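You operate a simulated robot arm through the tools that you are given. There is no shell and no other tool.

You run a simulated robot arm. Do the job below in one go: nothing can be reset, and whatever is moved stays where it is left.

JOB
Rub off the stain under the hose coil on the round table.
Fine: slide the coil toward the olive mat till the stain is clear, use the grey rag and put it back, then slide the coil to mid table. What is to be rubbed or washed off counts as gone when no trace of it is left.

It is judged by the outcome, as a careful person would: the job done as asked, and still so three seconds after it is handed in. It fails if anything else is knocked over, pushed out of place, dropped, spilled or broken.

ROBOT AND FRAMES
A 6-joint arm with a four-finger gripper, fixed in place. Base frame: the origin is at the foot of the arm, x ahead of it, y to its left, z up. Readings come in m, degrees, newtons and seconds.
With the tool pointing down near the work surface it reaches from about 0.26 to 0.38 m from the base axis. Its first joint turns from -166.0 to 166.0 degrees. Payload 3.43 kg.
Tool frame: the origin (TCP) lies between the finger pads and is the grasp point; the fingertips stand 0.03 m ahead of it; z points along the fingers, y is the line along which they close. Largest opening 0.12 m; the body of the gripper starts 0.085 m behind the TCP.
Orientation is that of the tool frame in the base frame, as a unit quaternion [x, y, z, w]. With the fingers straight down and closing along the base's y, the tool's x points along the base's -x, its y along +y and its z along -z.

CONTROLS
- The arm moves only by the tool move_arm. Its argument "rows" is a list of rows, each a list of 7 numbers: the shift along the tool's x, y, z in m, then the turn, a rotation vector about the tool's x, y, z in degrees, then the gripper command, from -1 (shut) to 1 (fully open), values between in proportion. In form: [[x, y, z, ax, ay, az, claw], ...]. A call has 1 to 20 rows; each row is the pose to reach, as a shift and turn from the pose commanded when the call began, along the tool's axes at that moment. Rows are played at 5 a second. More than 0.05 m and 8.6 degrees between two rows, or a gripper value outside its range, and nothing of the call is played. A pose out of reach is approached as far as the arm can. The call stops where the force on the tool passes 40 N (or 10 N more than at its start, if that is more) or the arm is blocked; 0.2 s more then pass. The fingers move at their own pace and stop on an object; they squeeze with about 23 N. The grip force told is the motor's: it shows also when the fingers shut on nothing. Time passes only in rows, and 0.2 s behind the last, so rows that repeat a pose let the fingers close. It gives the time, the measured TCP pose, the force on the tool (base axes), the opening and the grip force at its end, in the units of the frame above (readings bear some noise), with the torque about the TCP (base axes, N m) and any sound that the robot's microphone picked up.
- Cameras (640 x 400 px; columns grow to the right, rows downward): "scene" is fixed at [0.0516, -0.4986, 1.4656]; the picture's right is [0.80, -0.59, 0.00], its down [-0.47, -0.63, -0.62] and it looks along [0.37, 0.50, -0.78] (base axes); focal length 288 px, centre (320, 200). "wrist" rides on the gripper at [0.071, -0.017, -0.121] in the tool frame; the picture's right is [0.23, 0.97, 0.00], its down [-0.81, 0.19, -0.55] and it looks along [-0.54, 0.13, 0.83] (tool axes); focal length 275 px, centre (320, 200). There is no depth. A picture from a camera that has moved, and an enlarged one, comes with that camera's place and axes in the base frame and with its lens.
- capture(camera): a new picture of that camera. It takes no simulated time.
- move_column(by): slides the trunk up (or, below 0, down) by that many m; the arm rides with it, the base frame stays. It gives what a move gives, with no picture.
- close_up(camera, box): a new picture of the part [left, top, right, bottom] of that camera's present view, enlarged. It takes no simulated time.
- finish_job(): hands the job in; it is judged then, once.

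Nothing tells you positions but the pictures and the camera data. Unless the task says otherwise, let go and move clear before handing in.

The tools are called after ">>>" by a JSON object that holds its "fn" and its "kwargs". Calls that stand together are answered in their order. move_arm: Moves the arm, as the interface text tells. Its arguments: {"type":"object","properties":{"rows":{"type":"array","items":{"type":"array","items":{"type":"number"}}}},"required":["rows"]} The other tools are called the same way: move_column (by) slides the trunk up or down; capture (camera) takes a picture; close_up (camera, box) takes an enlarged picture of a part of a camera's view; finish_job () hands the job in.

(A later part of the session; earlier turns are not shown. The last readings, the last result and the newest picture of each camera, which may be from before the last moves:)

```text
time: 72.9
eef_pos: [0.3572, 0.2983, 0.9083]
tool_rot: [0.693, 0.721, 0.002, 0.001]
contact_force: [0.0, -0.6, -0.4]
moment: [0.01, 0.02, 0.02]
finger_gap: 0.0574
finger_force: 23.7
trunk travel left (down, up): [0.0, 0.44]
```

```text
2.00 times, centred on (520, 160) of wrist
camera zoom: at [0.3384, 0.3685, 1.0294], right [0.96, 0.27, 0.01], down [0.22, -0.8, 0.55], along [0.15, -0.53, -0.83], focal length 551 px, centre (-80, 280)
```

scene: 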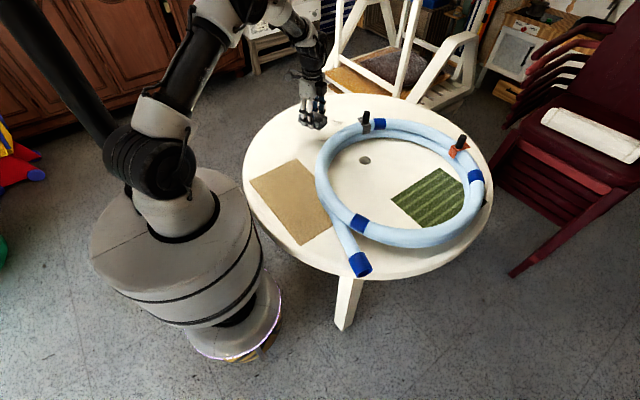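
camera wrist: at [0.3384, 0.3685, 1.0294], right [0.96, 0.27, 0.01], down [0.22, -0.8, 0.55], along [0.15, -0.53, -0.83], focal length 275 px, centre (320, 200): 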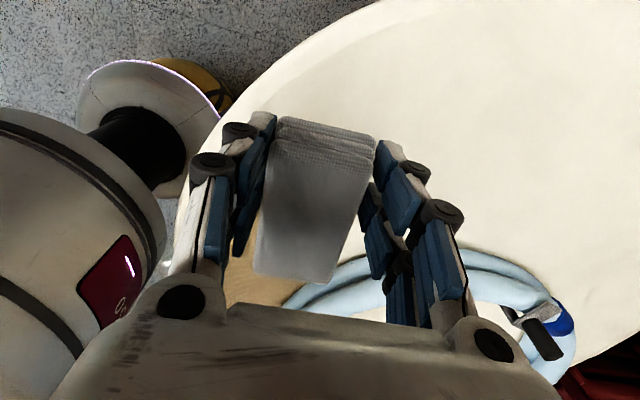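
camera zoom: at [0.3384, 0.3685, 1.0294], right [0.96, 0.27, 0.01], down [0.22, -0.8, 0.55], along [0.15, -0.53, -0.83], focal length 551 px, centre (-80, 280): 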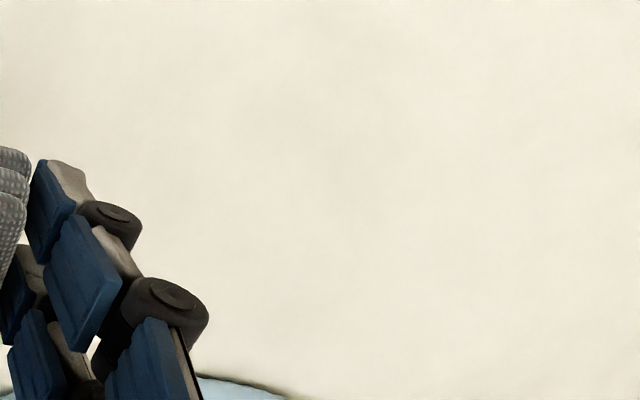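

The area looks clean, but I want to rule out a very faint residue near the old centre, so I'll zoom tighter.

>>> {"fn": "close_up", "kwargs": {"camera": "wrist", "box": [450, 80, 630, 200]}}

>>> {"fn": "close_up", "kwargs": {"camera": "wrist", "box": [400, 0, 640, 160]}}

>>> {"fn": "close_up", "kwargs": {"camera": "scene", "box": [270, 100, 350, 150]}}

```text
3.33 times, centred on (540, 140) of wrist
camera zoom: at [0.3384, 0.3685, 1.0294], right [0.96, 0.27, 0.01], down [0.22, -0.8, 0.55], along [0.15, -0.53, -0.83], focal length 918 px, centre (-413, 400)
```

zoom: 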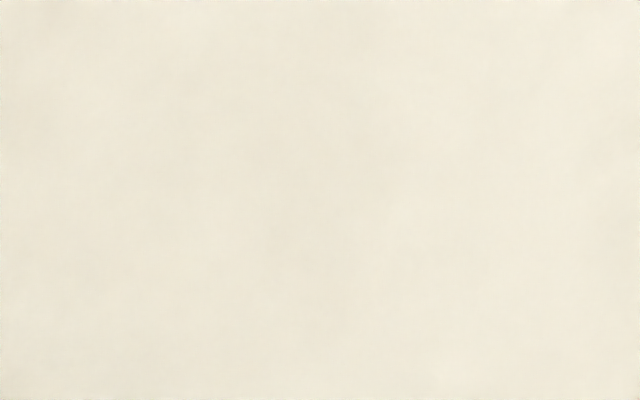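

```text
2.50 times, centred on (520, 80) of wrist
camera zoom: at [0.3384, 0.3685, 1.0294], right [0.96, 0.27, 0.01], down [0.22, -0.8, 0.55], along [0.15, -0.53, -0.83], focal length 688 px, centre (-180, 500)
```

zoom: 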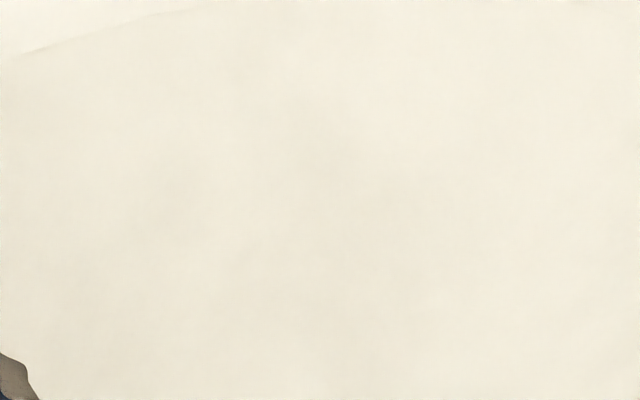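

```text
8.00 times, centred on (310, 125) of scene
camera zoom: at [0.0516, -0.4986, 1.4656], right [0.8, -0.59, 0.0], down [-0.47, -0.63, -0.62], along [0.37, 0.5, -0.78], focal length 2306 px, centre (400, 800)
```

zoom: 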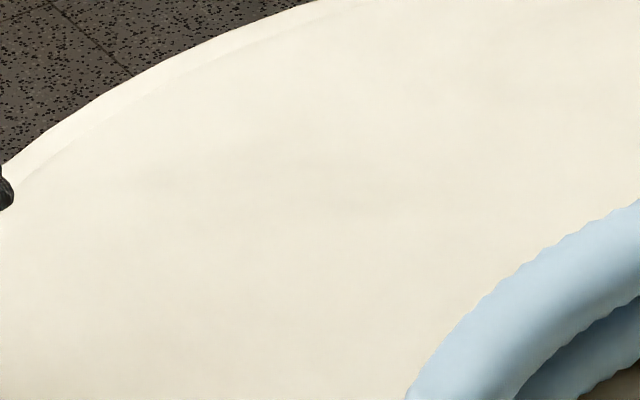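

Only the table's natural mottling remains, so the stain is gone. Now I set the rag back down at its original spot.

>>> {"fn": "move_arm", "kwargs": {"rows": [[0.001, 0, 0.04, 0, 0, 0, -1], [0.001, 0, 0.08, 0, 0, 0, -1], [0.001, 0, 0.115, 0, 0, 0, -1], [0.001, 0, 0.135, 0, 0, 0, -1], [0.001, 0, 0.145, 0, 0, 0, -1], [0.001, 0, 0.148, 0, 0, 0, -1], [0.001, 0, 0.15, 0, 0, 0, -1]]}}

>>> {"fn": "capture", "kwargs": {"camera": "wrist"}}

>>> {"fn": "close_up", "kwargs": {"camera": "scene", "box": [220, 100, 340, 190]}}

```text
time: 74.5
eef_pos: [0.3586, 0.298, 0.7574]
tool_rot: [0.692, 0.722, 0.002, 0.001]
contact_force: [-0.5, 1.4, 2.4]
moment: [-0.16, 0.09, -0.08]
finger_gap: 0.057
finger_force: 22.9
trunk travel left (down, up): [0.0, 0.44]
```

```text
taken
camera wrist: at [0.3402, 0.3689, 0.8784], right [0.96, 0.27, 0.01], down [0.22, -0.8, 0.55], along [0.16, -0.53, -0.83], focal length 275 px, centre (320, 200)
```

wrist: 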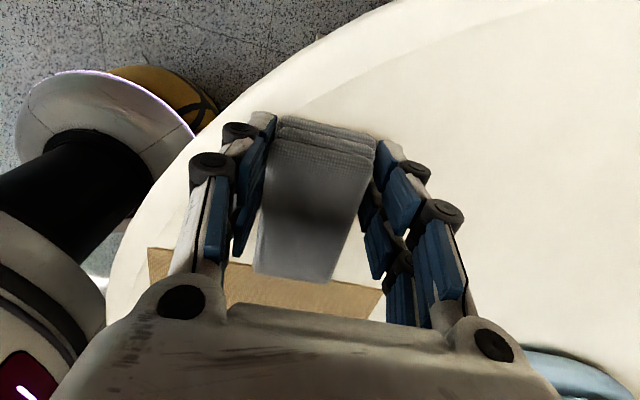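

```text
4.44 times, centred on (280, 145) of scene
camera zoom: at [0.0516, -0.4986, 1.4656], right [0.8, -0.59, 0.0], down [-0.47, -0.63, -0.62], along [0.37, 0.5, -0.78], focal length 1281 px, centre (498, 444)
```

zoom: 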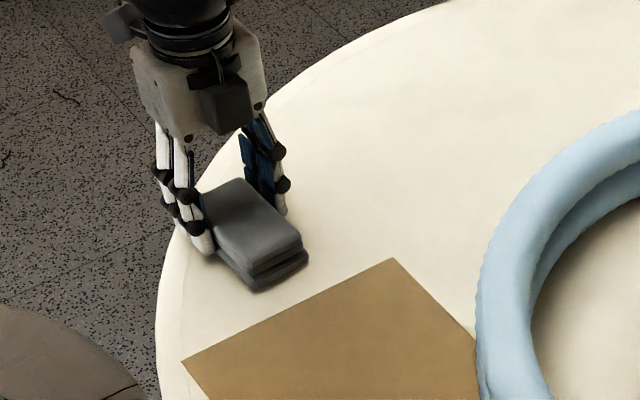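

The rag matches its original place to within a couple of millimetres. I'll open gently and rise clear.

>>> {"fn": "move_arm", "kwargs": {"rows": [[0, 0, -0.001, 0, 0, 0, -0.03], [0, 0, -0.001, 0, 0, 0, 0.3], [0, 0, -0.001, 0, 0, 0, 0.5], [0, 0, -0.001, 0, 0, 0, 0.5], [0, 0, -0.001, 0, 0, 0, 0.5], [0, 0, -0.03, 0, 0, 0, 0.5], [0, 0, -0.07, 0, 0, 0, 0.6], [0, 0, -0.11, 0, 0, 0, 1], [0, 0, -0.15, 0, 0, 0, 1]]}}

>>> {"fn": "close_up", "kwargs": {"camera": "scene", "box": [240, 120, 320, 180]}}

>>> {"fn": "capture", "kwargs": {"camera": "wrist"}}

```text
time: 76.5
eef_pos: [0.3564, 0.2989, 0.9119]
tool_rot: [0.692, 0.722, 0.002, 0.002]
contact_force: [0.2, 0.1, 0.6]
moment: [0.0, 0.02, -0.01]
finger_gap: 0.1198
finger_force: 0.1
trunk travel left (down, up): [0.0, 0.44]
```

```text
6.67 times, centred on (280, 150) of scene
camera zoom: at [0.0516, -0.4986, 1.4656], right [0.8, -0.59, 0.0], down [-0.47, -0.63, -0.62], along [0.37, 0.5, -0.78], focal length 1921 px, centre (587, 533)
```

zoom: 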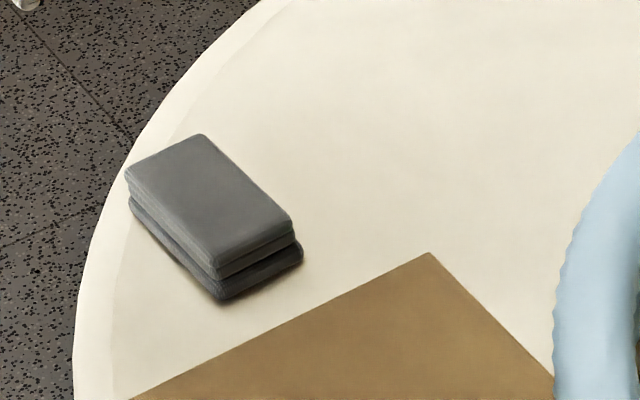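

```text
taken
camera wrist: at [0.3389, 0.3689, 1.0327], right [0.96, 0.27, 0.01], down [0.22, -0.8, 0.55], along [0.15, -0.53, -0.83], focal length 275 px, centre (320, 200)
```

wrist: 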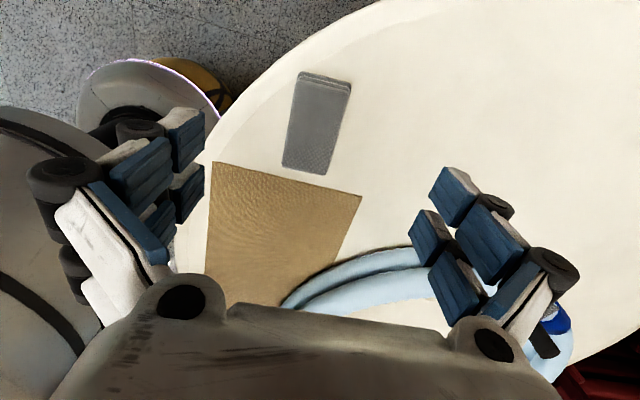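

The rag is back in place. Next I go to the overhead viewpoint to measure where the coil sits before sliding it to mid table.

>>> {"fn": "move_arm", "kwargs": {"rows": [[-0.021, 0.0059, -0.0215, 0, 0, -7.28, 1], [-0.042, 0.0117, -0.043, 0, 0, -14.57, 1], [-0.063, 0.0176, -0.0645, 0, 0, -21.85, 1], [-0.0839, 0.0235, -0.086, 0, 0, -29.13, 1], [-0.1049, 0.0293, -0.1075, 0, 0, -36.42, 1], [-0.1259, 0.0352, -0.129, 0, 0, -43.7, 1], [-0.1469, 0.0411, -0.1505, 0, 0, -50.98, 1], [-0.1679, 0.0469, -0.172, 0, 0, -58.27, 1], [-0.1889, 0.0528, -0.1935, 0, 0, -65.55, 1], [-0.2098, 0.0587, -0.215, 0, 0, -72.83, 1], [-0.2308, 0.0645, -0.2365, 0, 0, -80.12, 1], [-0.2518, 0.0704, -0.258, 0, 0, -87.4, 1]]}}

>>> {"fn": "capture", "kwargs": {"camera": "wrist"}}

>>> {"fn": "close_up", "kwargs": {"camera": "wrist", "box": [60, 0, 380, 200]}}

>>> {"fn": "close_up", "kwargs": {"camera": "wrist", "box": [140, 120, 400, 290]}}

```text
time: 79.1
eef_pos: [0.4355, 0.0516, 1.1644]
tool_rot: [0.0, 1.0, 0.001, 0.003]
contact_force: [0.0, 0.0, 0.6]
moment: [0.0, 0.01, -0.02]
finger_gap: 0.1203
finger_force: 0.0
trunk travel left (down, up): [0.0, 0.44]
```

```text
taken
camera wrist: at [0.3656, 0.0351, 1.2848], right [-0.23, 0.97, 0.0], down [0.81, 0.19, 0.56], along [0.54, 0.13, -0.83], focal length 275 px, centre (320, 200)
```

wrist: 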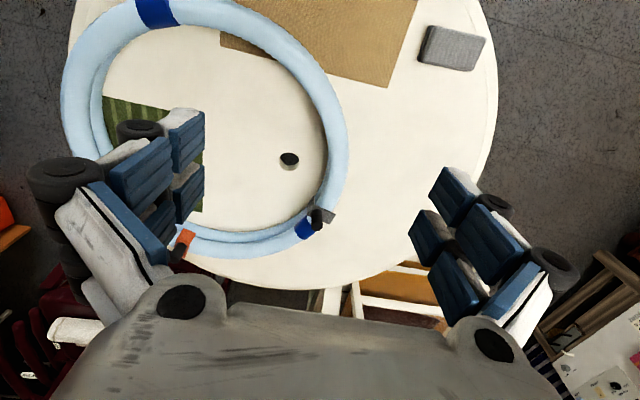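

```text
2.00 times, centred on (220, 100) of wrist
camera zoom: at [0.3656, 0.0351, 1.2848], right [-0.23, 0.97, 0.0], down [0.81, 0.19, 0.56], along [0.54, 0.13, -0.83], focal length 551 px, centre (520, 400)
```

zoom: 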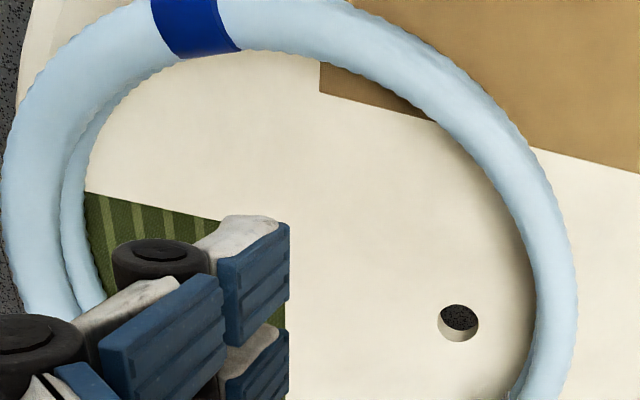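

```text
2.35 times, centred on (270, 205) of wrist
camera zoom: at [0.3656, 0.0351, 1.2848], right [-0.23, 0.97, 0.0], down [0.81, 0.19, 0.56], along [0.54, 0.13, -0.83], focal length 648 px, centre (438, 188)
```

zoom: 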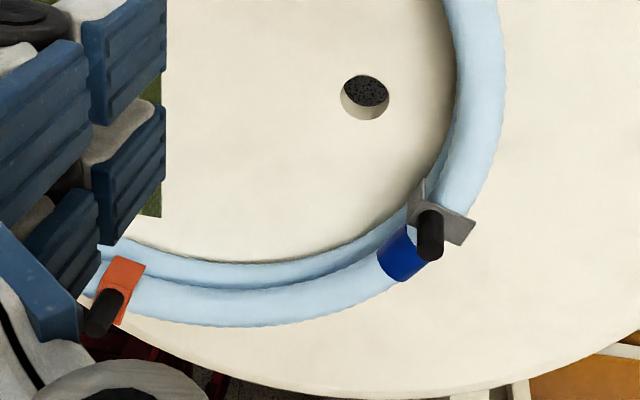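

The coil centre measures (0.648, -0.115) and the table centre (0.650, 0.031), so it must go about 0.146 m along +y. I'll push from inside again, with the fingers placed just left of the grey clip so I don't touch it.

>>> {"fn": "move_arm", "kwargs": {"rows": [[-0.0174, -0.0042, 0.0234, 0, 0, 7.9, 0.33], [-0.0347, -0.0083, 0.0469, 0, 0, 15.8, 0.33], [-0.0521, -0.0125, 0.0703, 0, 0, 23.7, 0.33], [-0.0694, -0.0166, 0.0938, 0, 0, 31.6, 0.33], [-0.0868, -0.0208, 0.1172, 0, 0, 39.5, 0.33], [-0.1041, -0.025, 0.1406, 0, 0, 47.4, 0.33], [-0.1215, -0.0291, 0.1641, 0, 0, 55.3, 0.33], [-0.1388, -0.0333, 0.1875, 0, 0, 63.2, 0.33], [-0.1562, -0.0374, 0.211, 0, 0, 71.1, 0.33], [-0.1735, -0.0416, 0.2344, 0, 0, 79, 0.33]]}}

>>> {"fn": "capture", "kwargs": {"camera": "scene"}}

```text
time: 81.3
eef_pos: [0.6128, 0.0099, 0.9318]
tool_rot: [0.638, 0.77, 0.002, 0.001]
contact_force: [0.8, 0.5, 0.2]
moment: [-0.02, 0.01, 0.03]
finger_gap: 0.0795
finger_force: 0.0
trunk travel left (down, up): [0.0, 0.44]
```

```text
taken
```

scene: 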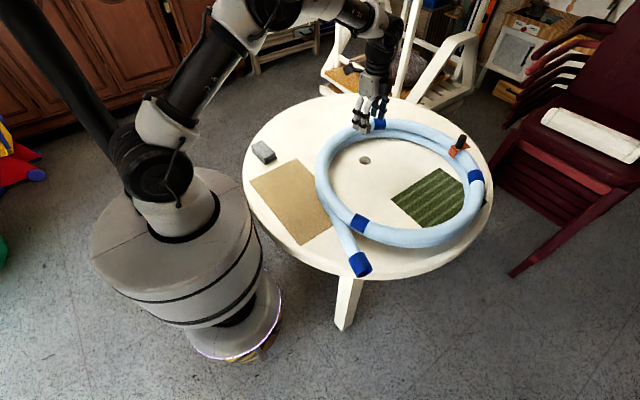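

Oriented correctly. I'll tilt the fingertips 15° toward the push and lower inside the coil.

>>> {"fn": "move_arm", "kwargs": {"rows": [[0.003, 0, 0.02, 0, 7.5, 0, 0.33], [0.006, -0.001, 0.05, 0, 15, 0, 0.33], [0.0105, -0.0018, 0.09, 0, 15, 0, 0.33], [0.0105, -0.0018, 0.13, 0, 15, 0, 0.33], [0.0105, -0.0018, 0.155, 0, 15, 0, 0.33], [0.0105, -0.0018, 0.164, 0, 15, 0, 0.33]]}}

>>> {"fn": "capture", "kwargs": {"camera": "wrist"}}

>>> {"fn": "close_up", "kwargs": {"camera": "scene", "box": [300, 70, 440, 170]}}

```text
time: 82.7
eef_pos: [0.6085, 0.0185, 0.7684]
tool_rot: [0.631, 0.765, 0.086, -0.099]
contact_force: [0.3, -0.3, -0.1]
moment: [-0.02, -0.05, -0.01]
finger_gap: 0.0796
finger_force: 0.0
trunk travel left (down, up): [0.0, 0.44]
```

```text
taken
camera wrist: at [0.5857, 0.052, 0.9038], right [0.91, 0.4, 0.07], down [0.36, -0.87, 0.32], along [0.19, -0.27, -0.94], focal length 275 px, centre (320, 200)
```

wrist: 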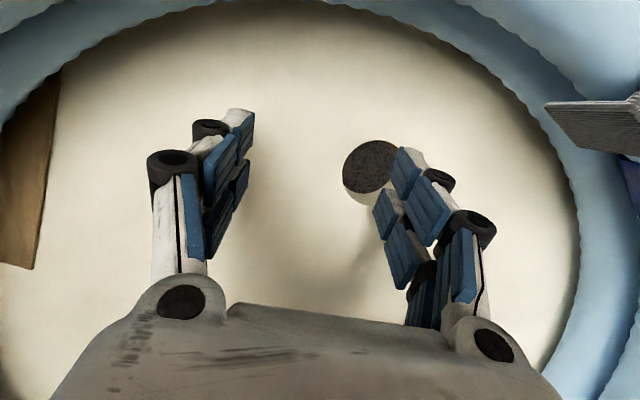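

```text
4.00 times, centred on (370, 120) of scene
camera zoom: at [0.0516, -0.4986, 1.4656], right [0.8, -0.59, 0.0], down [-0.47, -0.63, -0.62], along [0.37, 0.5, -0.78], focal length 1153 px, centre (120, 520)
```

zoom: 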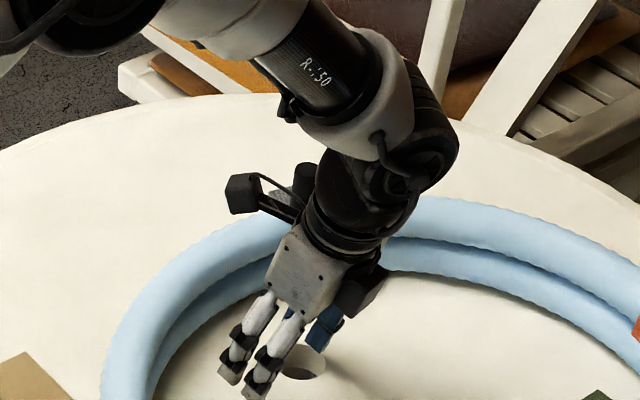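

Everything clears the clip and post. I'll advance gently toward +y until the fingers pick up the coil's inner wall.

>>> {"fn": "move_arm", "kwargs": {"rows": [[0.019, 0.0037, 0.0051, 0, 0, 0, 0.33], [0.038, 0.0074, 0.0102, 0, 0, 0, 0.33], [0.0522, 0.0102, 0.014, 0, 0, 0, 0.33], [0.0617, 0.0121, 0.0165, 0, 0, 0, 0.33], [0.0693, 0.0136, 0.0186, 0, 0, 0, 0.33], [0.0769, 0.0151, 0.0206, 0, 0, 0, 0.33]]}}

>>> {"fn": "capture", "kwargs": {"camera": "wrist"}}

>>> {"fn": "close_up", "kwargs": {"camera": "scene", "box": [230, 80, 510, 280]}}

```text
time: 84.1
eef_pos: [0.6089, 0.0994, 0.7692]
tool_rot: [0.631, 0.764, 0.085, -0.099]
contact_force: [0.7, -3.9, 0.4]
moment: [-0.03, 0.03, -0.12]
finger_gap: 0.0802
finger_force: 0.1
trunk travel left (down, up): [0.0, 0.44]
```

```text
taken
camera wrist: at [0.5854, 0.1337, 0.9037], right [0.91, 0.4, 0.07], down [0.36, -0.87, 0.32], along [0.19, -0.27, -0.94], focal length 275 px, centre (320, 200)
```

wrist: 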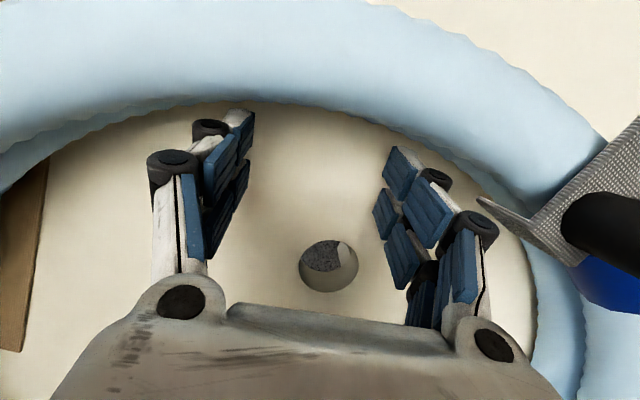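

```text
2.00 times, centred on (370, 180) of scene
camera zoom: at [0.0516, -0.4986, 1.4656], right [0.8, -0.59, 0.0], down [-0.47, -0.63, -0.62], along [0.37, 0.5, -0.78], focal length 576 px, centre (220, 240)
```

zoom: 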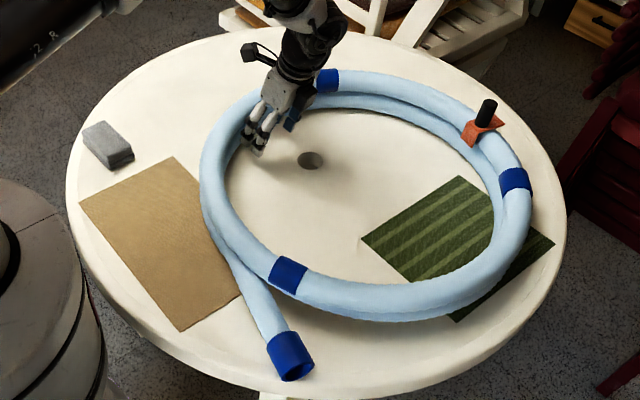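

The coil moves with only about 4 N and the rag is undisturbed. I'll keep pushing slowly along +y, then check.

>>> {"fn": "move_arm", "kwargs": {"rows": [[0.0095, 0.0019, 0.0025, 0, 0, 0, 0.33], [0.019, 0.0037, 0.0051, 0, 0, 0, 0.33], [0.0285, 0.0056, 0.0076, 0, 0, 0, 0.33], [0.038, 0.0074, 0.0102, 0, 0, 0, 0.33], [0.0475, 0.0093, 0.0127, 0, 0, 0, 0.33], [0.057, 0.0112, 0.0153, 0, 0, 0, 0.33], [0.0664, 0.013, 0.0178, 0, 0, 0, 0.33], [0.0759, 0.0149, 0.0204, 0, 0, 0, 0.33]]}}

>>> {"fn": "capture", "kwargs": {"camera": "wrist"}}

>>> {"fn": "close_up", "kwargs": {"camera": "scene", "box": [230, 80, 510, 280]}}

```text
time: 85.9
eef_pos: [0.6089, 0.182, 0.7679]
tool_rot: [0.63, 0.765, 0.086, -0.099]
contact_force: [-0.8, -2.9, 1.4]
moment: [-0.03, 0.03, -0.13]
finger_gap: 0.0829
finger_force: 0.5
trunk travel left (down, up): [0.0, 0.44]
```

```text
taken
camera wrist: at [0.5858, 0.2158, 0.9035], right [0.91, 0.4, 0.07], down [0.36, -0.87, 0.32], along [0.19, -0.27, -0.94], focal length 275 px, centre (320, 200)
```

wrist: 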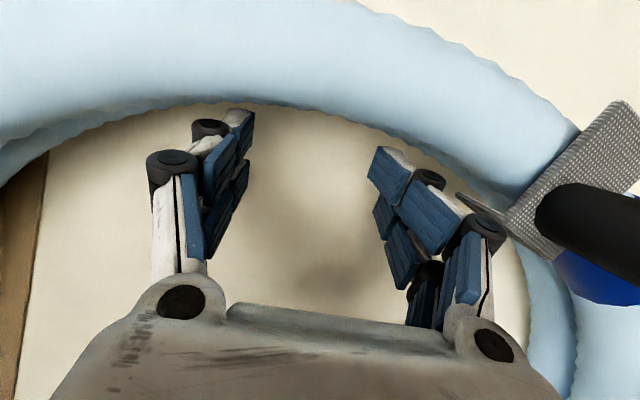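

```text
2.00 times, centred on (370, 180) of scene
camera zoom: at [0.0516, -0.4986, 1.4656], right [0.8, -0.59, 0.0], down [-0.47, -0.63, -0.62], along [0.37, 0.5, -0.78], focal length 576 px, centre (220, 240)
```

zoom: 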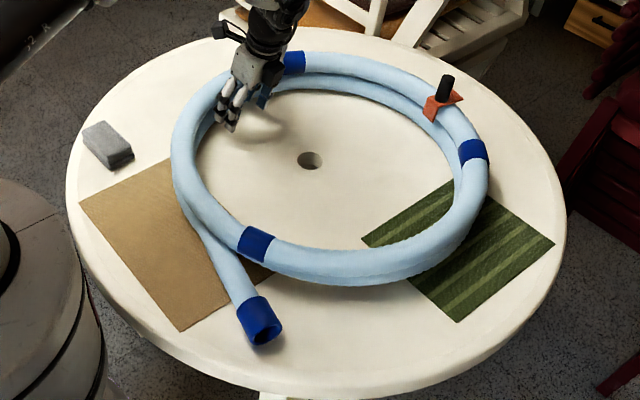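

The coil is nearly back to where it started and still needs a few centimetres more toward +y. I'll check the right finger's clearance from the clip before continuing.

>>> {"fn": "close_up", "kwargs": {"camera": "wrist", "box": [340, 100, 580, 280]}}

>>> {"fn": "close_up", "kwargs": {"camera": "scene", "box": [310, 80, 390, 150]}}

```text
2.22 times, centred on (460, 190) of wrist
camera zoom: at [0.5858, 0.2158, 0.9035], right [0.91, 0.4, 0.07], down [0.36, -0.87, 0.32], along [0.19, -0.27, -0.94], focal length 612 px, centre (9, 222)
```

zoom: 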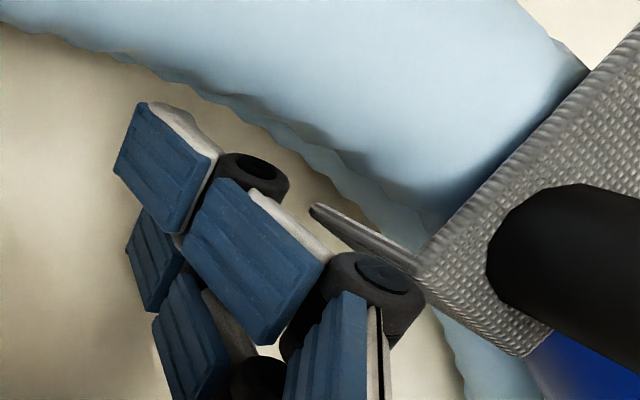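

```text
5.71 times, centred on (350, 115) of scene
camera zoom: at [0.0516, -0.4986, 1.4656], right [0.8, -0.59, 0.0], down [-0.47, -0.63, -0.62], along [0.37, 0.5, -0.78], focal length 1647 px, centre (149, 686)
```

zoom: 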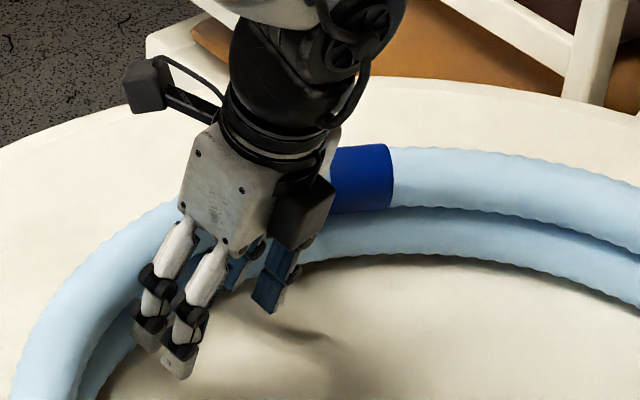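

The right knuckle is close to the clip's flap, so I'll stop here, back straight off, rise, and measure before a final nudge from a spot farther from the clip.

>>> {"fn": "move_arm", "kwargs": {"rows": [[-0.0095, -0.0019, -0.0025, 0, 0, 0, 0.33], [-0.0285, -0.0056, -0.0076, 0, 0, 0, 0.33], [-0.0569, -0.0112, -0.0153, 0, 0, 0, 0.33], [-0.0465, -0.0112, -0.0539, 0, 0, 0, 0.33], [-0.0362, -0.0112, -0.0925, 0, 0, 0, 0.33], [-0.0258, -0.0112, -0.1312, 0, 0, 0, 0.33], [-0.0155, -0.0112, -0.1698, 0, 0, 0, 0.33]]}}

>>> {"fn": "close_up", "kwargs": {"camera": "scene", "box": [310, 80, 390, 150]}}

```text
time: 87.5
eef_pos: [0.6041, 0.1178, 0.928]
tool_rot: [0.632, 0.764, 0.085, -0.099]
contact_force: [0.1, -0.2, -0.8]
moment: [0.0, -0.01, -0.01]
finger_gap: 0.0799
finger_force: 0.0
trunk travel left (down, up): [0.0, 0.44]
```

```text
5.71 times, centred on (350, 115) of scene
camera zoom: at [0.0516, -0.4986, 1.4656], right [0.8, -0.59, 0.0], down [-0.47, -0.63, -0.62], along [0.37, 0.5, -0.78], focal length 1647 px, centre (149, 686)
```

zoom: 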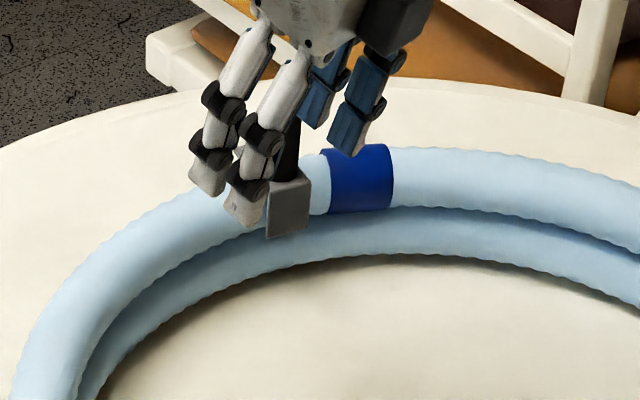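

Off cleanly. I'll return to the overhead viewpoint to measure the coil again.

>>> {"fn": "move_arm", "kwargs": {"rows": [[0.006, 0, -0.024, 0, -7.5, 0, 1], [0.013, 0, -0.048, 0, -15, 0, 1]]}}

```text
time: 88.1
eef_pos: [0.6048, 0.1195, 0.9767]
tool_rot: [0.638, 0.77, 0.002, 0.003]
contact_force: [-0.8, -0.4, 0.3]
moment: [0.0, 0.01, -0.01]
finger_gap: 0.1183
finger_force: 0.0
trunk travel left (down, up): [0.0, 0.44]
```

>>> {"fn": "move_arm", "kwargs": {"rows": [[-0.0035, -0.0179, -0.0188, 0, 0, -7.93, 1], [-0.007, -0.0358, -0.0375, 0, 0, -15.86, 1], [-0.0106, -0.0537, -0.0563, 0, 0, -23.79, 1], [-0.0141, -0.0716, -0.0751, 0, 0, -31.72, 1], [-0.0176, -0.0895, -0.0939, 0, 0, -39.65, 1], [-0.0211, -0.1073, -0.1126, 0, 0, -47.58, 1], [-0.0246, -0.1252, -0.1314, 0, 0, -55.51, 1], [-0.0282, -0.1431, -0.1502, 0, 0, -63.44, 1], [-0.0317, -0.161, -0.1689, 0, 0, -71.37, 1], [-0.0352, -0.1789, -0.1877, 0, 0, -79.3, 1]]}}

>>> {"fn": "capture", "kwargs": {"camera": "wrist"}}

>>> {"fn": "close_up", "kwargs": {"camera": "wrist", "box": [100, 0, 420, 200]}}

>>> {"fn": "close_up", "kwargs": {"camera": "wrist", "box": [180, 120, 440, 290]}}

```text
time: 90.3
eef_pos: [0.4374, 0.0478, 1.1659]
tool_rot: [-0.003, 1.0, 0.001, 0.002]
contact_force: [-0.4, -0.3, -0.2]
moment: [0.0, -0.02, -0.01]
finger_gap: 0.1198
finger_force: 0.1
trunk travel left (down, up): [0.0, 0.44]
```

```text
taken
camera wrist: at [0.3681, 0.0301, 1.2853], right [-0.24, 0.97, 0.0], down [0.81, 0.2, 0.56], along [0.54, 0.13, -0.83], focal length 275 px, centre (320, 200)
```

wrist: 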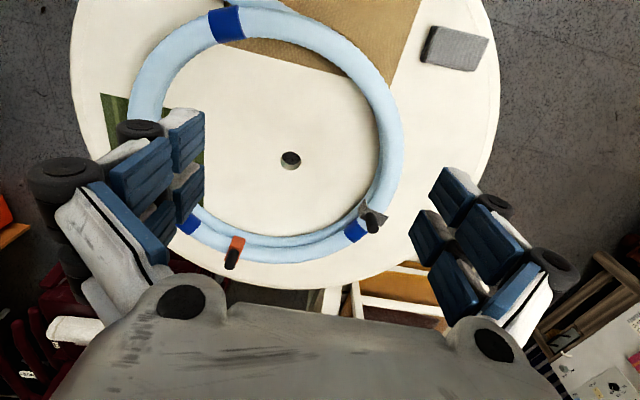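

```text
2.00 times, centred on (260, 100) of wrist
camera zoom: at [0.3681, 0.0301, 1.2853], right [-0.24, 0.97, 0.0], down [0.81, 0.2, 0.56], along [0.54, 0.13, -0.83], focal length 551 px, centre (440, 400)
```

zoom: 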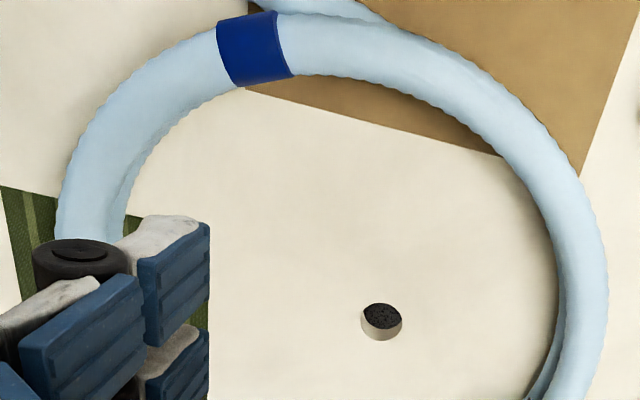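

```text
2.35 times, centred on (310, 205) of wrist
camera zoom: at [0.3681, 0.0301, 1.2853], right [-0.24, 0.97, 0.0], down [0.81, 0.2, 0.56], along [0.54, 0.13, -0.83], focal length 648 px, centre (344, 188)
```

zoom: 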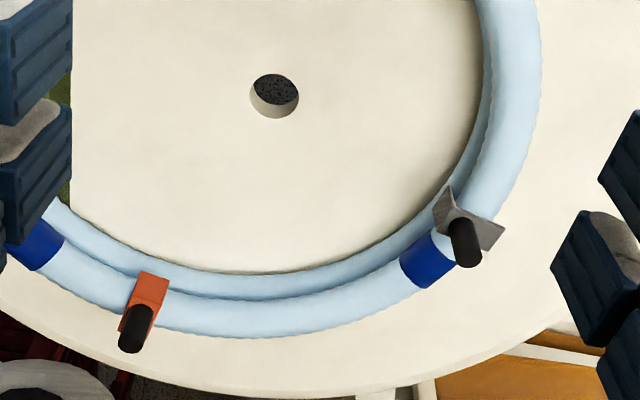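

The coil is now at about (0.640, -0.006) and the table centre at (0.650, 0.030), so it needs about 36 mm more in +y and 10 mm in +x. I'll nudge +y first with narrower fingers, farther from the clip.

>>> {"fn": "move_arm", "kwargs": {"rows": [[-0.0159, 0.0072, 0.0236, 0, 0, 7.79, -0.33], [-0.0317, 0.0144, 0.0472, 0, 0, 15.58, -0.33], [-0.0476, 0.0217, 0.0708, 0, 0, 23.37, -0.33], [-0.0634, 0.0289, 0.0944, 0, 0, 31.16, -0.33], [-0.0793, 0.0361, 0.118, 0, 0, 38.95, -0.33], [-0.0952, 0.0433, 0.1416, 0, 0, 46.74, -0.33], [-0.111, 0.0505, 0.1652, 0, 0, 54.53, -0.33], [-0.1269, 0.0578, 0.1888, 0, 0, 62.32, -0.33], [-0.1427, 0.065, 0.2124, 0, 0, 70.11, -0.33], [-0.1586, 0.0722, 0.236, 0, 0, 77.9, -0.33]]}}

```text
time: 92.5
eef_pos: [0.5982, 0.1255, 0.9299]
tool_rot: [0.629, 0.778, 0.003, 0.002]
contact_force: [0.3, 0.1, 0.6]
moment: [0.01, 0.0, -0.01]
finger_gap: 0.0402
finger_force: 0.0
trunk travel left (down, up): [0.0, 0.44]
```

>>> {"fn": "move_arm", "kwargs": {"rows": [[0.003, 0, 0.02, 0, 7.5, 0, -0.33], [0.006, 0, 0.05, 0, 15, 0, -0.33], [0.0097, 0, 0.09, 0, 15, 0, -0.33], [0.0097, 0, 0.13, 0, 15, 0, -0.33], [0.0097, 0, 0.155, 0, 15, 0, -0.33], [0.0097, 0, 0.162, 0, 15, 0, -0.33]]}}

>>> {"fn": "capture", "kwargs": {"camera": "wrist"}}

>>> {"fn": "close_up", "kwargs": {"camera": "scene", "box": [290, 60, 420, 160]}}

```text
time: 93.9
eef_pos: [0.5972, 0.1332, 0.7706]
tool_rot: [0.621, 0.773, 0.085, -0.1]
contact_force: [0.7, -0.6, 0.0]
moment: [-0.03, -0.01, 0.0]
finger_gap: 0.0401
finger_force: 0.0
trunk travel left (down, up): [0.0, 0.44]
```

```text
taken
camera wrist: at [0.5736, 0.1666, 0.9044], right [0.9, 0.42, 0.07], down [0.38, -0.87, 0.32], along [0.19, -0.27, -0.94], focal length 275 px, centre (320, 200)
```

wrist: 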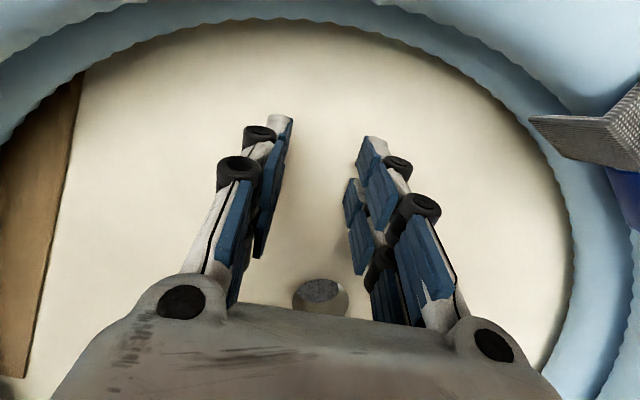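

```text
4.00 times, centred on (355, 110) of scene
camera zoom: at [0.0516, -0.4986, 1.4656], right [0.8, -0.59, 0.0], down [-0.47, -0.63, -0.62], along [0.37, 0.5, -0.78], focal length 1153 px, centre (180, 560)
```

zoom: 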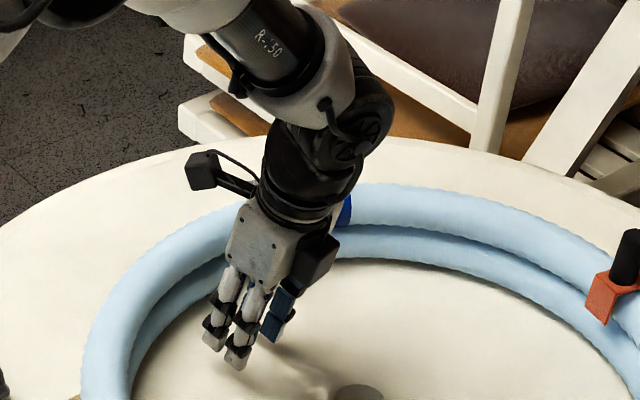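

There's good clearance from the clip now. I'll advance and nudge the coil further toward +y.

>>> {"fn": "move_arm", "kwargs": {"rows": [[0.0189, 0.0042, 0.0051, 0, 0, 0, -0.33], [0.0378, 0.0083, 0.0101, 0, 0, 0, -0.33], [0.052, 0.0115, 0.0139, 0, 0, 0, -0.33], [0.0615, 0.0136, 0.0165, 0, 0, 0, -0.33], [0.07, 0.0154, 0.0188, 0, 0, 0, -0.33], [0.0775, 0.0171, 0.0208, 0, 0, 0, -0.33], [0.0851, 0.0188, 0.0228, 0, 0, 0, -0.33], [0.0908, 0.02, 0.0243, 0, 0, 0, -0.33]]}}

>>> {"fn": "capture", "kwargs": {"camera": "wrist"}}

>>> {"fn": "close_up", "kwargs": {"camera": "scene", "box": [230, 80, 510, 280]}}

```text
time: 95.7
eef_pos: [0.5978, 0.2311, 0.7675]
tool_rot: [0.621, 0.772, 0.085, -0.1]
contact_force: [0.6, -3.7, 0.3]
moment: [-0.06, 0.01, -0.07]
finger_gap: 0.0412
finger_force: 0.0
trunk travel left (down, up): [0.0, 0.44]
```

```text
taken
camera wrist: at [0.5737, 0.2643, 0.9027], right [0.9, 0.42, 0.07], down [0.38, -0.86, 0.32], along [0.19, -0.27, -0.94], focal length 275 px, centre (320, 200)
```

wrist: 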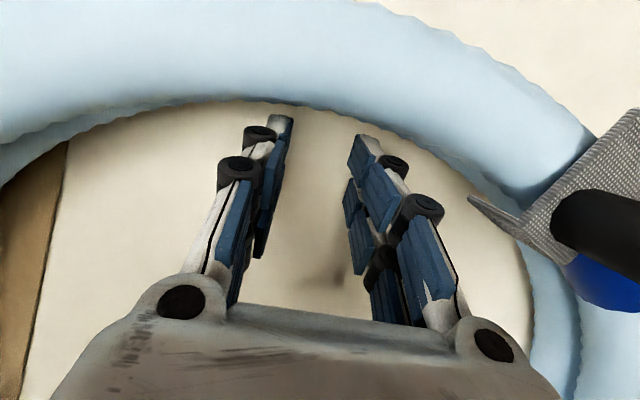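

```text
2.00 times, centred on (370, 180) of scene
camera zoom: at [0.0516, -0.4986, 1.4656], right [0.8, -0.59, 0.0], down [-0.47, -0.63, -0.62], along [0.37, 0.5, -0.78], focal length 576 px, centre (220, 240)
```

zoom: 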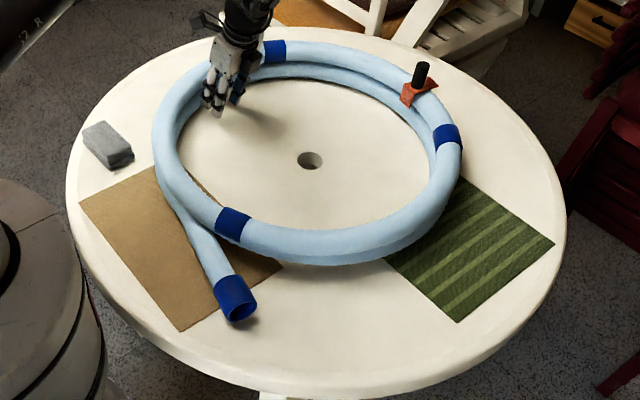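

That looks close to centred. I'll back off, rise and measure again from overhead.

>>> {"fn": "move_arm", "kwargs": {"rows": [[-0.0095, -0.0021, -0.0025, 0, 0, 0, -0.33], [-0.0284, -0.0063, -0.0076, 0, 0, 0, -0.33], [-0.0567, -0.0125, -0.0152, 0, 0, 0, -0.33], [-0.0463, -0.0125, -0.0538, 0, 0, 0, -0.33], [-0.036, -0.0125, -0.0924, 0, 0, 0, -0.33], [-0.0256, -0.0125, -0.1311, 0, 0, 0, -0.33], [-0.0153, -0.0125, -0.1697, 0, 0, 0, -0.33], [-0.0089, -0.0125, -0.1939, 0, -7.5, 0, -0.33], [-0.0023, -0.0125, -0.218, 0, -15, 0, -0.33]]}}

```text
time: 97.7
eef_pos: [0.5954, 0.1706, 0.9784]
tool_rot: [0.627, 0.779, 0.002, 0.003]
contact_force: [-0.8, 0.8, -0.2]
moment: [0.0, 0.0, -0.02]
finger_gap: 0.0401
finger_force: 0.1
trunk travel left (down, up): [0.0, 0.44]
```

>>> {"fn": "move_arm", "kwargs": {"rows": [[-0.0086, -0.0181, -0.0188, 0, 0, -7.77, 1], [-0.0172, -0.0361, -0.0375, 0, 0, -15.54, 1], [-0.0259, -0.0542, -0.0563, 0, 0, -23.31, 1], [-0.0345, -0.0722, -0.075, 0, 0, -31.08, 1], [-0.0431, -0.0903, -0.0938, 0, 0, -38.85, 1], [-0.0517, -0.1084, -0.1125, 0, 0, -46.62, 1], [-0.0603, -0.1264, -0.1313, 0, 0, -54.39, 1], [-0.069, -0.1445, -0.15, 0, 0, -62.16, 1], [-0.0776, -0.1625, -0.1688, 0, 0, -69.93, 1], [-0.0862, -0.1806, -0.1875, 0, 0, -77.7, 1]]}}

>>> {"fn": "capture", "kwargs": {"camera": "wrist"}}

>>> {"fn": "close_up", "kwargs": {"camera": "wrist", "box": [100, 0, 420, 200]}}

>>> {"fn": "close_up", "kwargs": {"camera": "wrist", "box": [180, 120, 440, 290]}}

>>> {"fn": "close_up", "kwargs": {"camera": "scene", "box": [230, 80, 510, 280]}}

```text
time: 99.9
eef_pos: [0.4363, 0.0458, 1.1655]
tool_rot: [-0.001, 1.0, 0.001, 0.002]
contact_force: [-0.6, 0.4, 0.1]
moment: [-0.04, 0.04, 0.0]
finger_gap: 0.1199
finger_force: 0.1
trunk travel left (down, up): [0.0, 0.44]
```

```text
taken
camera wrist: at [0.3663, 0.0295, 1.2852], right [-0.23, 0.97, 0.0], down [0.81, 0.19, 0.56], along [0.54, 0.13, -0.83], focal length 275 px, centre (320, 200)
```

wrist: 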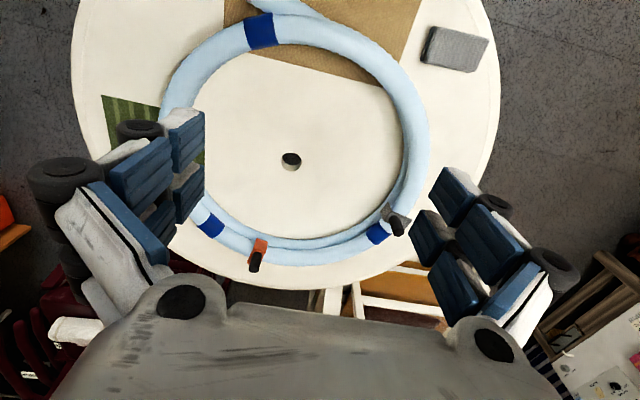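

```text
2.00 times, centred on (260, 100) of wrist
camera zoom: at [0.3663, 0.0295, 1.2852], right [-0.23, 0.97, 0.0], down [0.81, 0.19, 0.56], along [0.54, 0.13, -0.83], focal length 551 px, centre (440, 400)
```

zoom: 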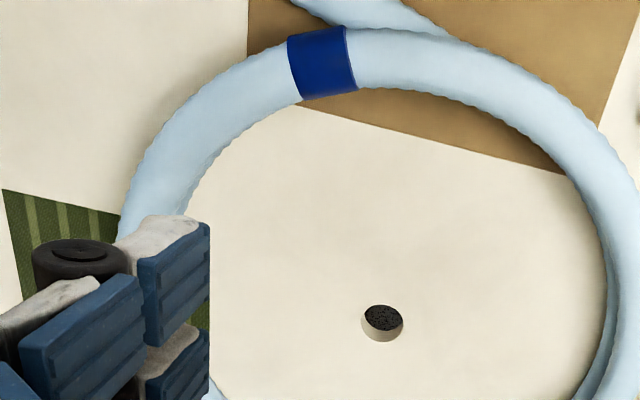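

```text
2.35 times, centred on (310, 205) of wrist
camera zoom: at [0.3663, 0.0295, 1.2852], right [-0.23, 0.97, 0.0], down [0.81, 0.19, 0.56], along [0.54, 0.13, -0.83], focal length 648 px, centre (344, 188)
```

zoom: 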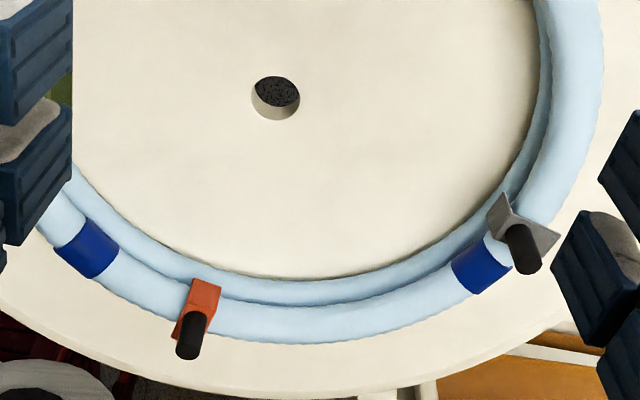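

```text
2.00 times, centred on (370, 180) of scene
camera zoom: at [0.0516, -0.4986, 1.4656], right [0.8, -0.59, 0.0], down [-0.47, -0.63, -0.62], along [0.37, 0.5, -0.78], focal length 576 px, centre (220, 240)
```

zoom: 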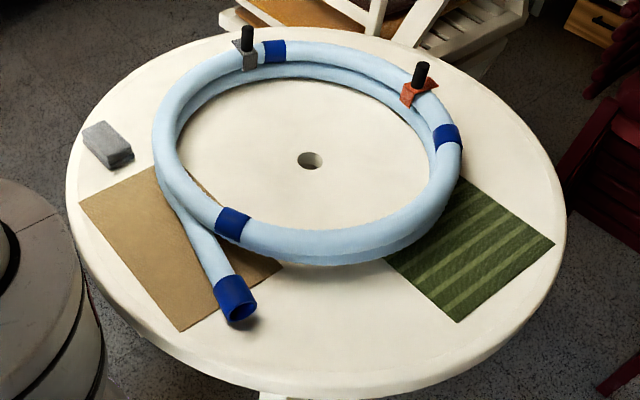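

The coil is now at about (0.633, 0.043), roughly 2 cm past centre at (0.650, 0.029). One small corrective push from inside on the mat side, angled a bit toward +x, will centre it.

>>> {"fn": "move_arm", "kwargs": {"rows": [[-0.0249, -0.0106, 0.0262, 0, 0, 7.78, 1], [-0.0497, -0.0213, 0.0523, 0, 0, 15.56, 1], [-0.0746, -0.0319, 0.0785, 0, 0, 23.33, 1], [-0.0994, -0.0426, 0.1047, 0, 0, 31.11, 1], [-0.1243, -0.0532, 0.1308, 0, 0, 38.89, 1], [-0.1491, -0.0639, 0.157, 0, 0, 46.67, 1], [-0.174, -0.0745, 0.1832, 0, 0, 54.44, 1], [-0.1988, -0.0852, 0.2093, 0, 0, 62.22, 1], [-0.2237, -0.0958, 0.2355, 0, 0, 70, 1]]}}

```text
time: 101.9
eef_pos: [0.6604, -0.0485, 0.928]
tool_rot: [0.574, 0.819, 0.002, 0.001]
contact_force: [0.0, -0.7, -0.4]
moment: [-0.01, 0.04, 0.0]
finger_gap: 0.1196
finger_force: 0.1
trunk travel left (down, up): [0.0, 0.44]
```

>>> {"fn": "move_arm", "kwargs": {"rows": [[-0.006, 0.001, 0.02, 0, -7.5, 0, 1], [-0.0124, 0.003, 0.05, 0, -15, 0, 1], [-0.0248, 0.0055, 0.09, 0, -15, 0, 1], [-0.0248, 0.0055, 0.13, 0, -15, 0, 1], [-0.0248, 0.0055, 0.152, 0, -15, 0, 1], [-0.0248, 0.0055, 0.16, 0, -15, 0, 1]]}}

>>> {"fn": "capture", "kwargs": {"camera": "wrist"}}

>>> {"fn": "close_up", "kwargs": {"camera": "scene", "box": [230, 80, 510, 280]}}

```text
time: 103.3
eef_pos: [0.6747, -0.0693, 0.7699]
tool_rot: [0.568, 0.812, -0.072, 0.109]
contact_force: [-0.1, 0.7, -0.2]
moment: [0.0, 0.03, 0.06]
finger_gap: 0.1198
finger_force: 0.1
trunk travel left (down, up): [0.0, 0.44]
```

```text
taken
camera wrist: at [0.6269, 0.0197, 0.867], right [0.84, 0.54, -0.05], down [0.39, -0.54, 0.75], along [0.37, -0.65, -0.66], focal length 275 px, centre (320, 200)
```

wrist: 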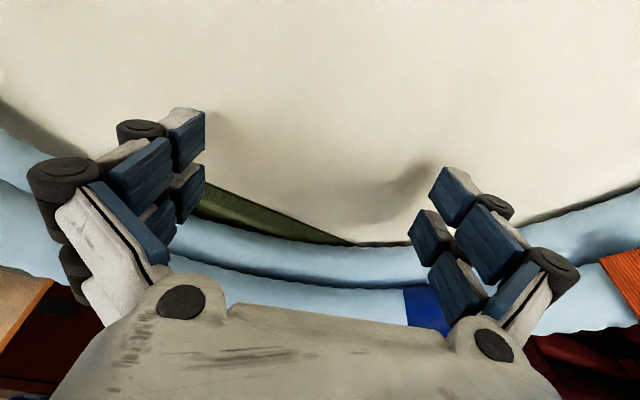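

```text
2.00 times, centred on (370, 180) of scene
camera zoom: at [0.0516, -0.4986, 1.4656], right [0.8, -0.59, 0.0], down [-0.47, -0.63, -0.62], along [0.37, 0.5, -0.78], focal length 576 px, centre (220, 240)
```

zoom: 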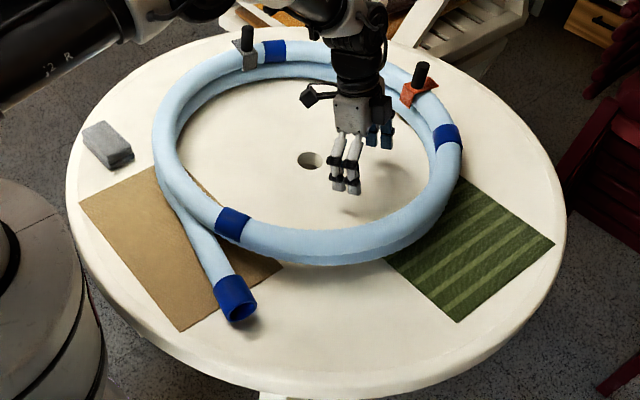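

Clearances look good. I'll advance to the wall and make the short 18 mm corrective push.

>>> {"fn": "move_arm", "kwargs": {"rows": [[-0.029, 0, 0.0078, 0, 0, 0, 1], [-0.058, 0, 0.0155, 0, 0, 0, 1], [-0.0676, 0, 0.0181, 0, 0, 0, 1], [-0.0744, 0, 0.0199, 0, 0, 0, 1], [-0.0802, 0, 0.0215, 0, 0, 0, 1], [-0.086, 0, 0.0231, 0, 0, 0, 1], [-0.0918, 0, 0.0246, 0, 0, 0, 1], [-0.0918, 0, 0.0246, 0, 0, 0, 1]]}}

>>> {"fn": "capture", "kwargs": {"camera": "wrist"}}

>>> {"fn": "close_up", "kwargs": {"camera": "scene", "box": [230, 80, 510, 280]}}

```text
time: 105.1
eef_pos: [0.7072, -0.1584, 0.7704]
tool_rot: [0.569, 0.812, -0.073, 0.11]
contact_force: [-0.5, 3.1, 0.6]
moment: [-0.03, 0.01, 0.03]
finger_gap: 0.1206
finger_force: 0.0
trunk travel left (down, up): [0.0, 0.44]
```

```text
taken
camera wrist: at [0.6586, -0.0709, 0.8682], right [0.84, 0.54, -0.05], down [0.39, -0.54, 0.75], along [0.37, -0.65, -0.66], focal length 275 px, centre (320, 200)
```

wrist: 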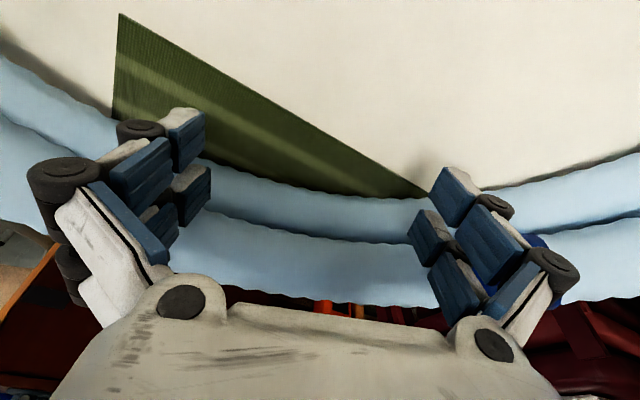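

```text
2.00 times, centred on (370, 180) of scene
camera zoom: at [0.0516, -0.4986, 1.4656], right [0.8, -0.59, 0.0], down [-0.47, -0.63, -0.62], along [0.37, 0.5, -0.78], focal length 576 px, centre (220, 240)
```

zoom: 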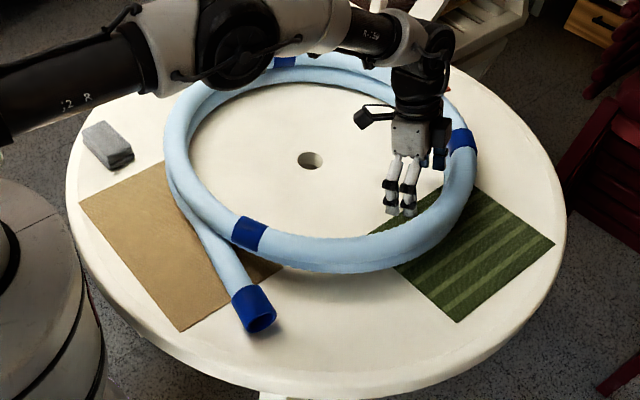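

The coil should now be centred to about a centimetre. I'll back off, rise clear and verify from overhead.

>>> {"fn": "move_arm", "kwargs": {"rows": [[0.0193, 0, -0.0052, 0, 0, 0, 1], [0.058, 0, -0.0155, 0, 0, 0, 1], [0.0476, 0, -0.0541, 0, 0, 0, 1], [0.0373, 0, -0.0928, 0, 0, 0, 1], [0.0269, 0, -0.1314, 0, 0, 0, 1], [0.0166, 0, -0.1701, 0, 0, 0, 1], [0.0102, 0, -0.1942, 0, 7.5, 0, 1], [0.0036, 0, -0.2184, 0, 15, 0, 1]]}}

```text
time: 106.9
eef_pos: [0.6879, -0.1044, 0.9828]
tool_rot: [0.573, 0.819, 0.002, -0.001]
contact_force: [0.2, -0.6, 0.1]
moment: [0.05, 0.05, -0.01]
finger_gap: 0.1201
finger_force: 0.2
trunk travel left (down, up): [0.0, 0.44]
```

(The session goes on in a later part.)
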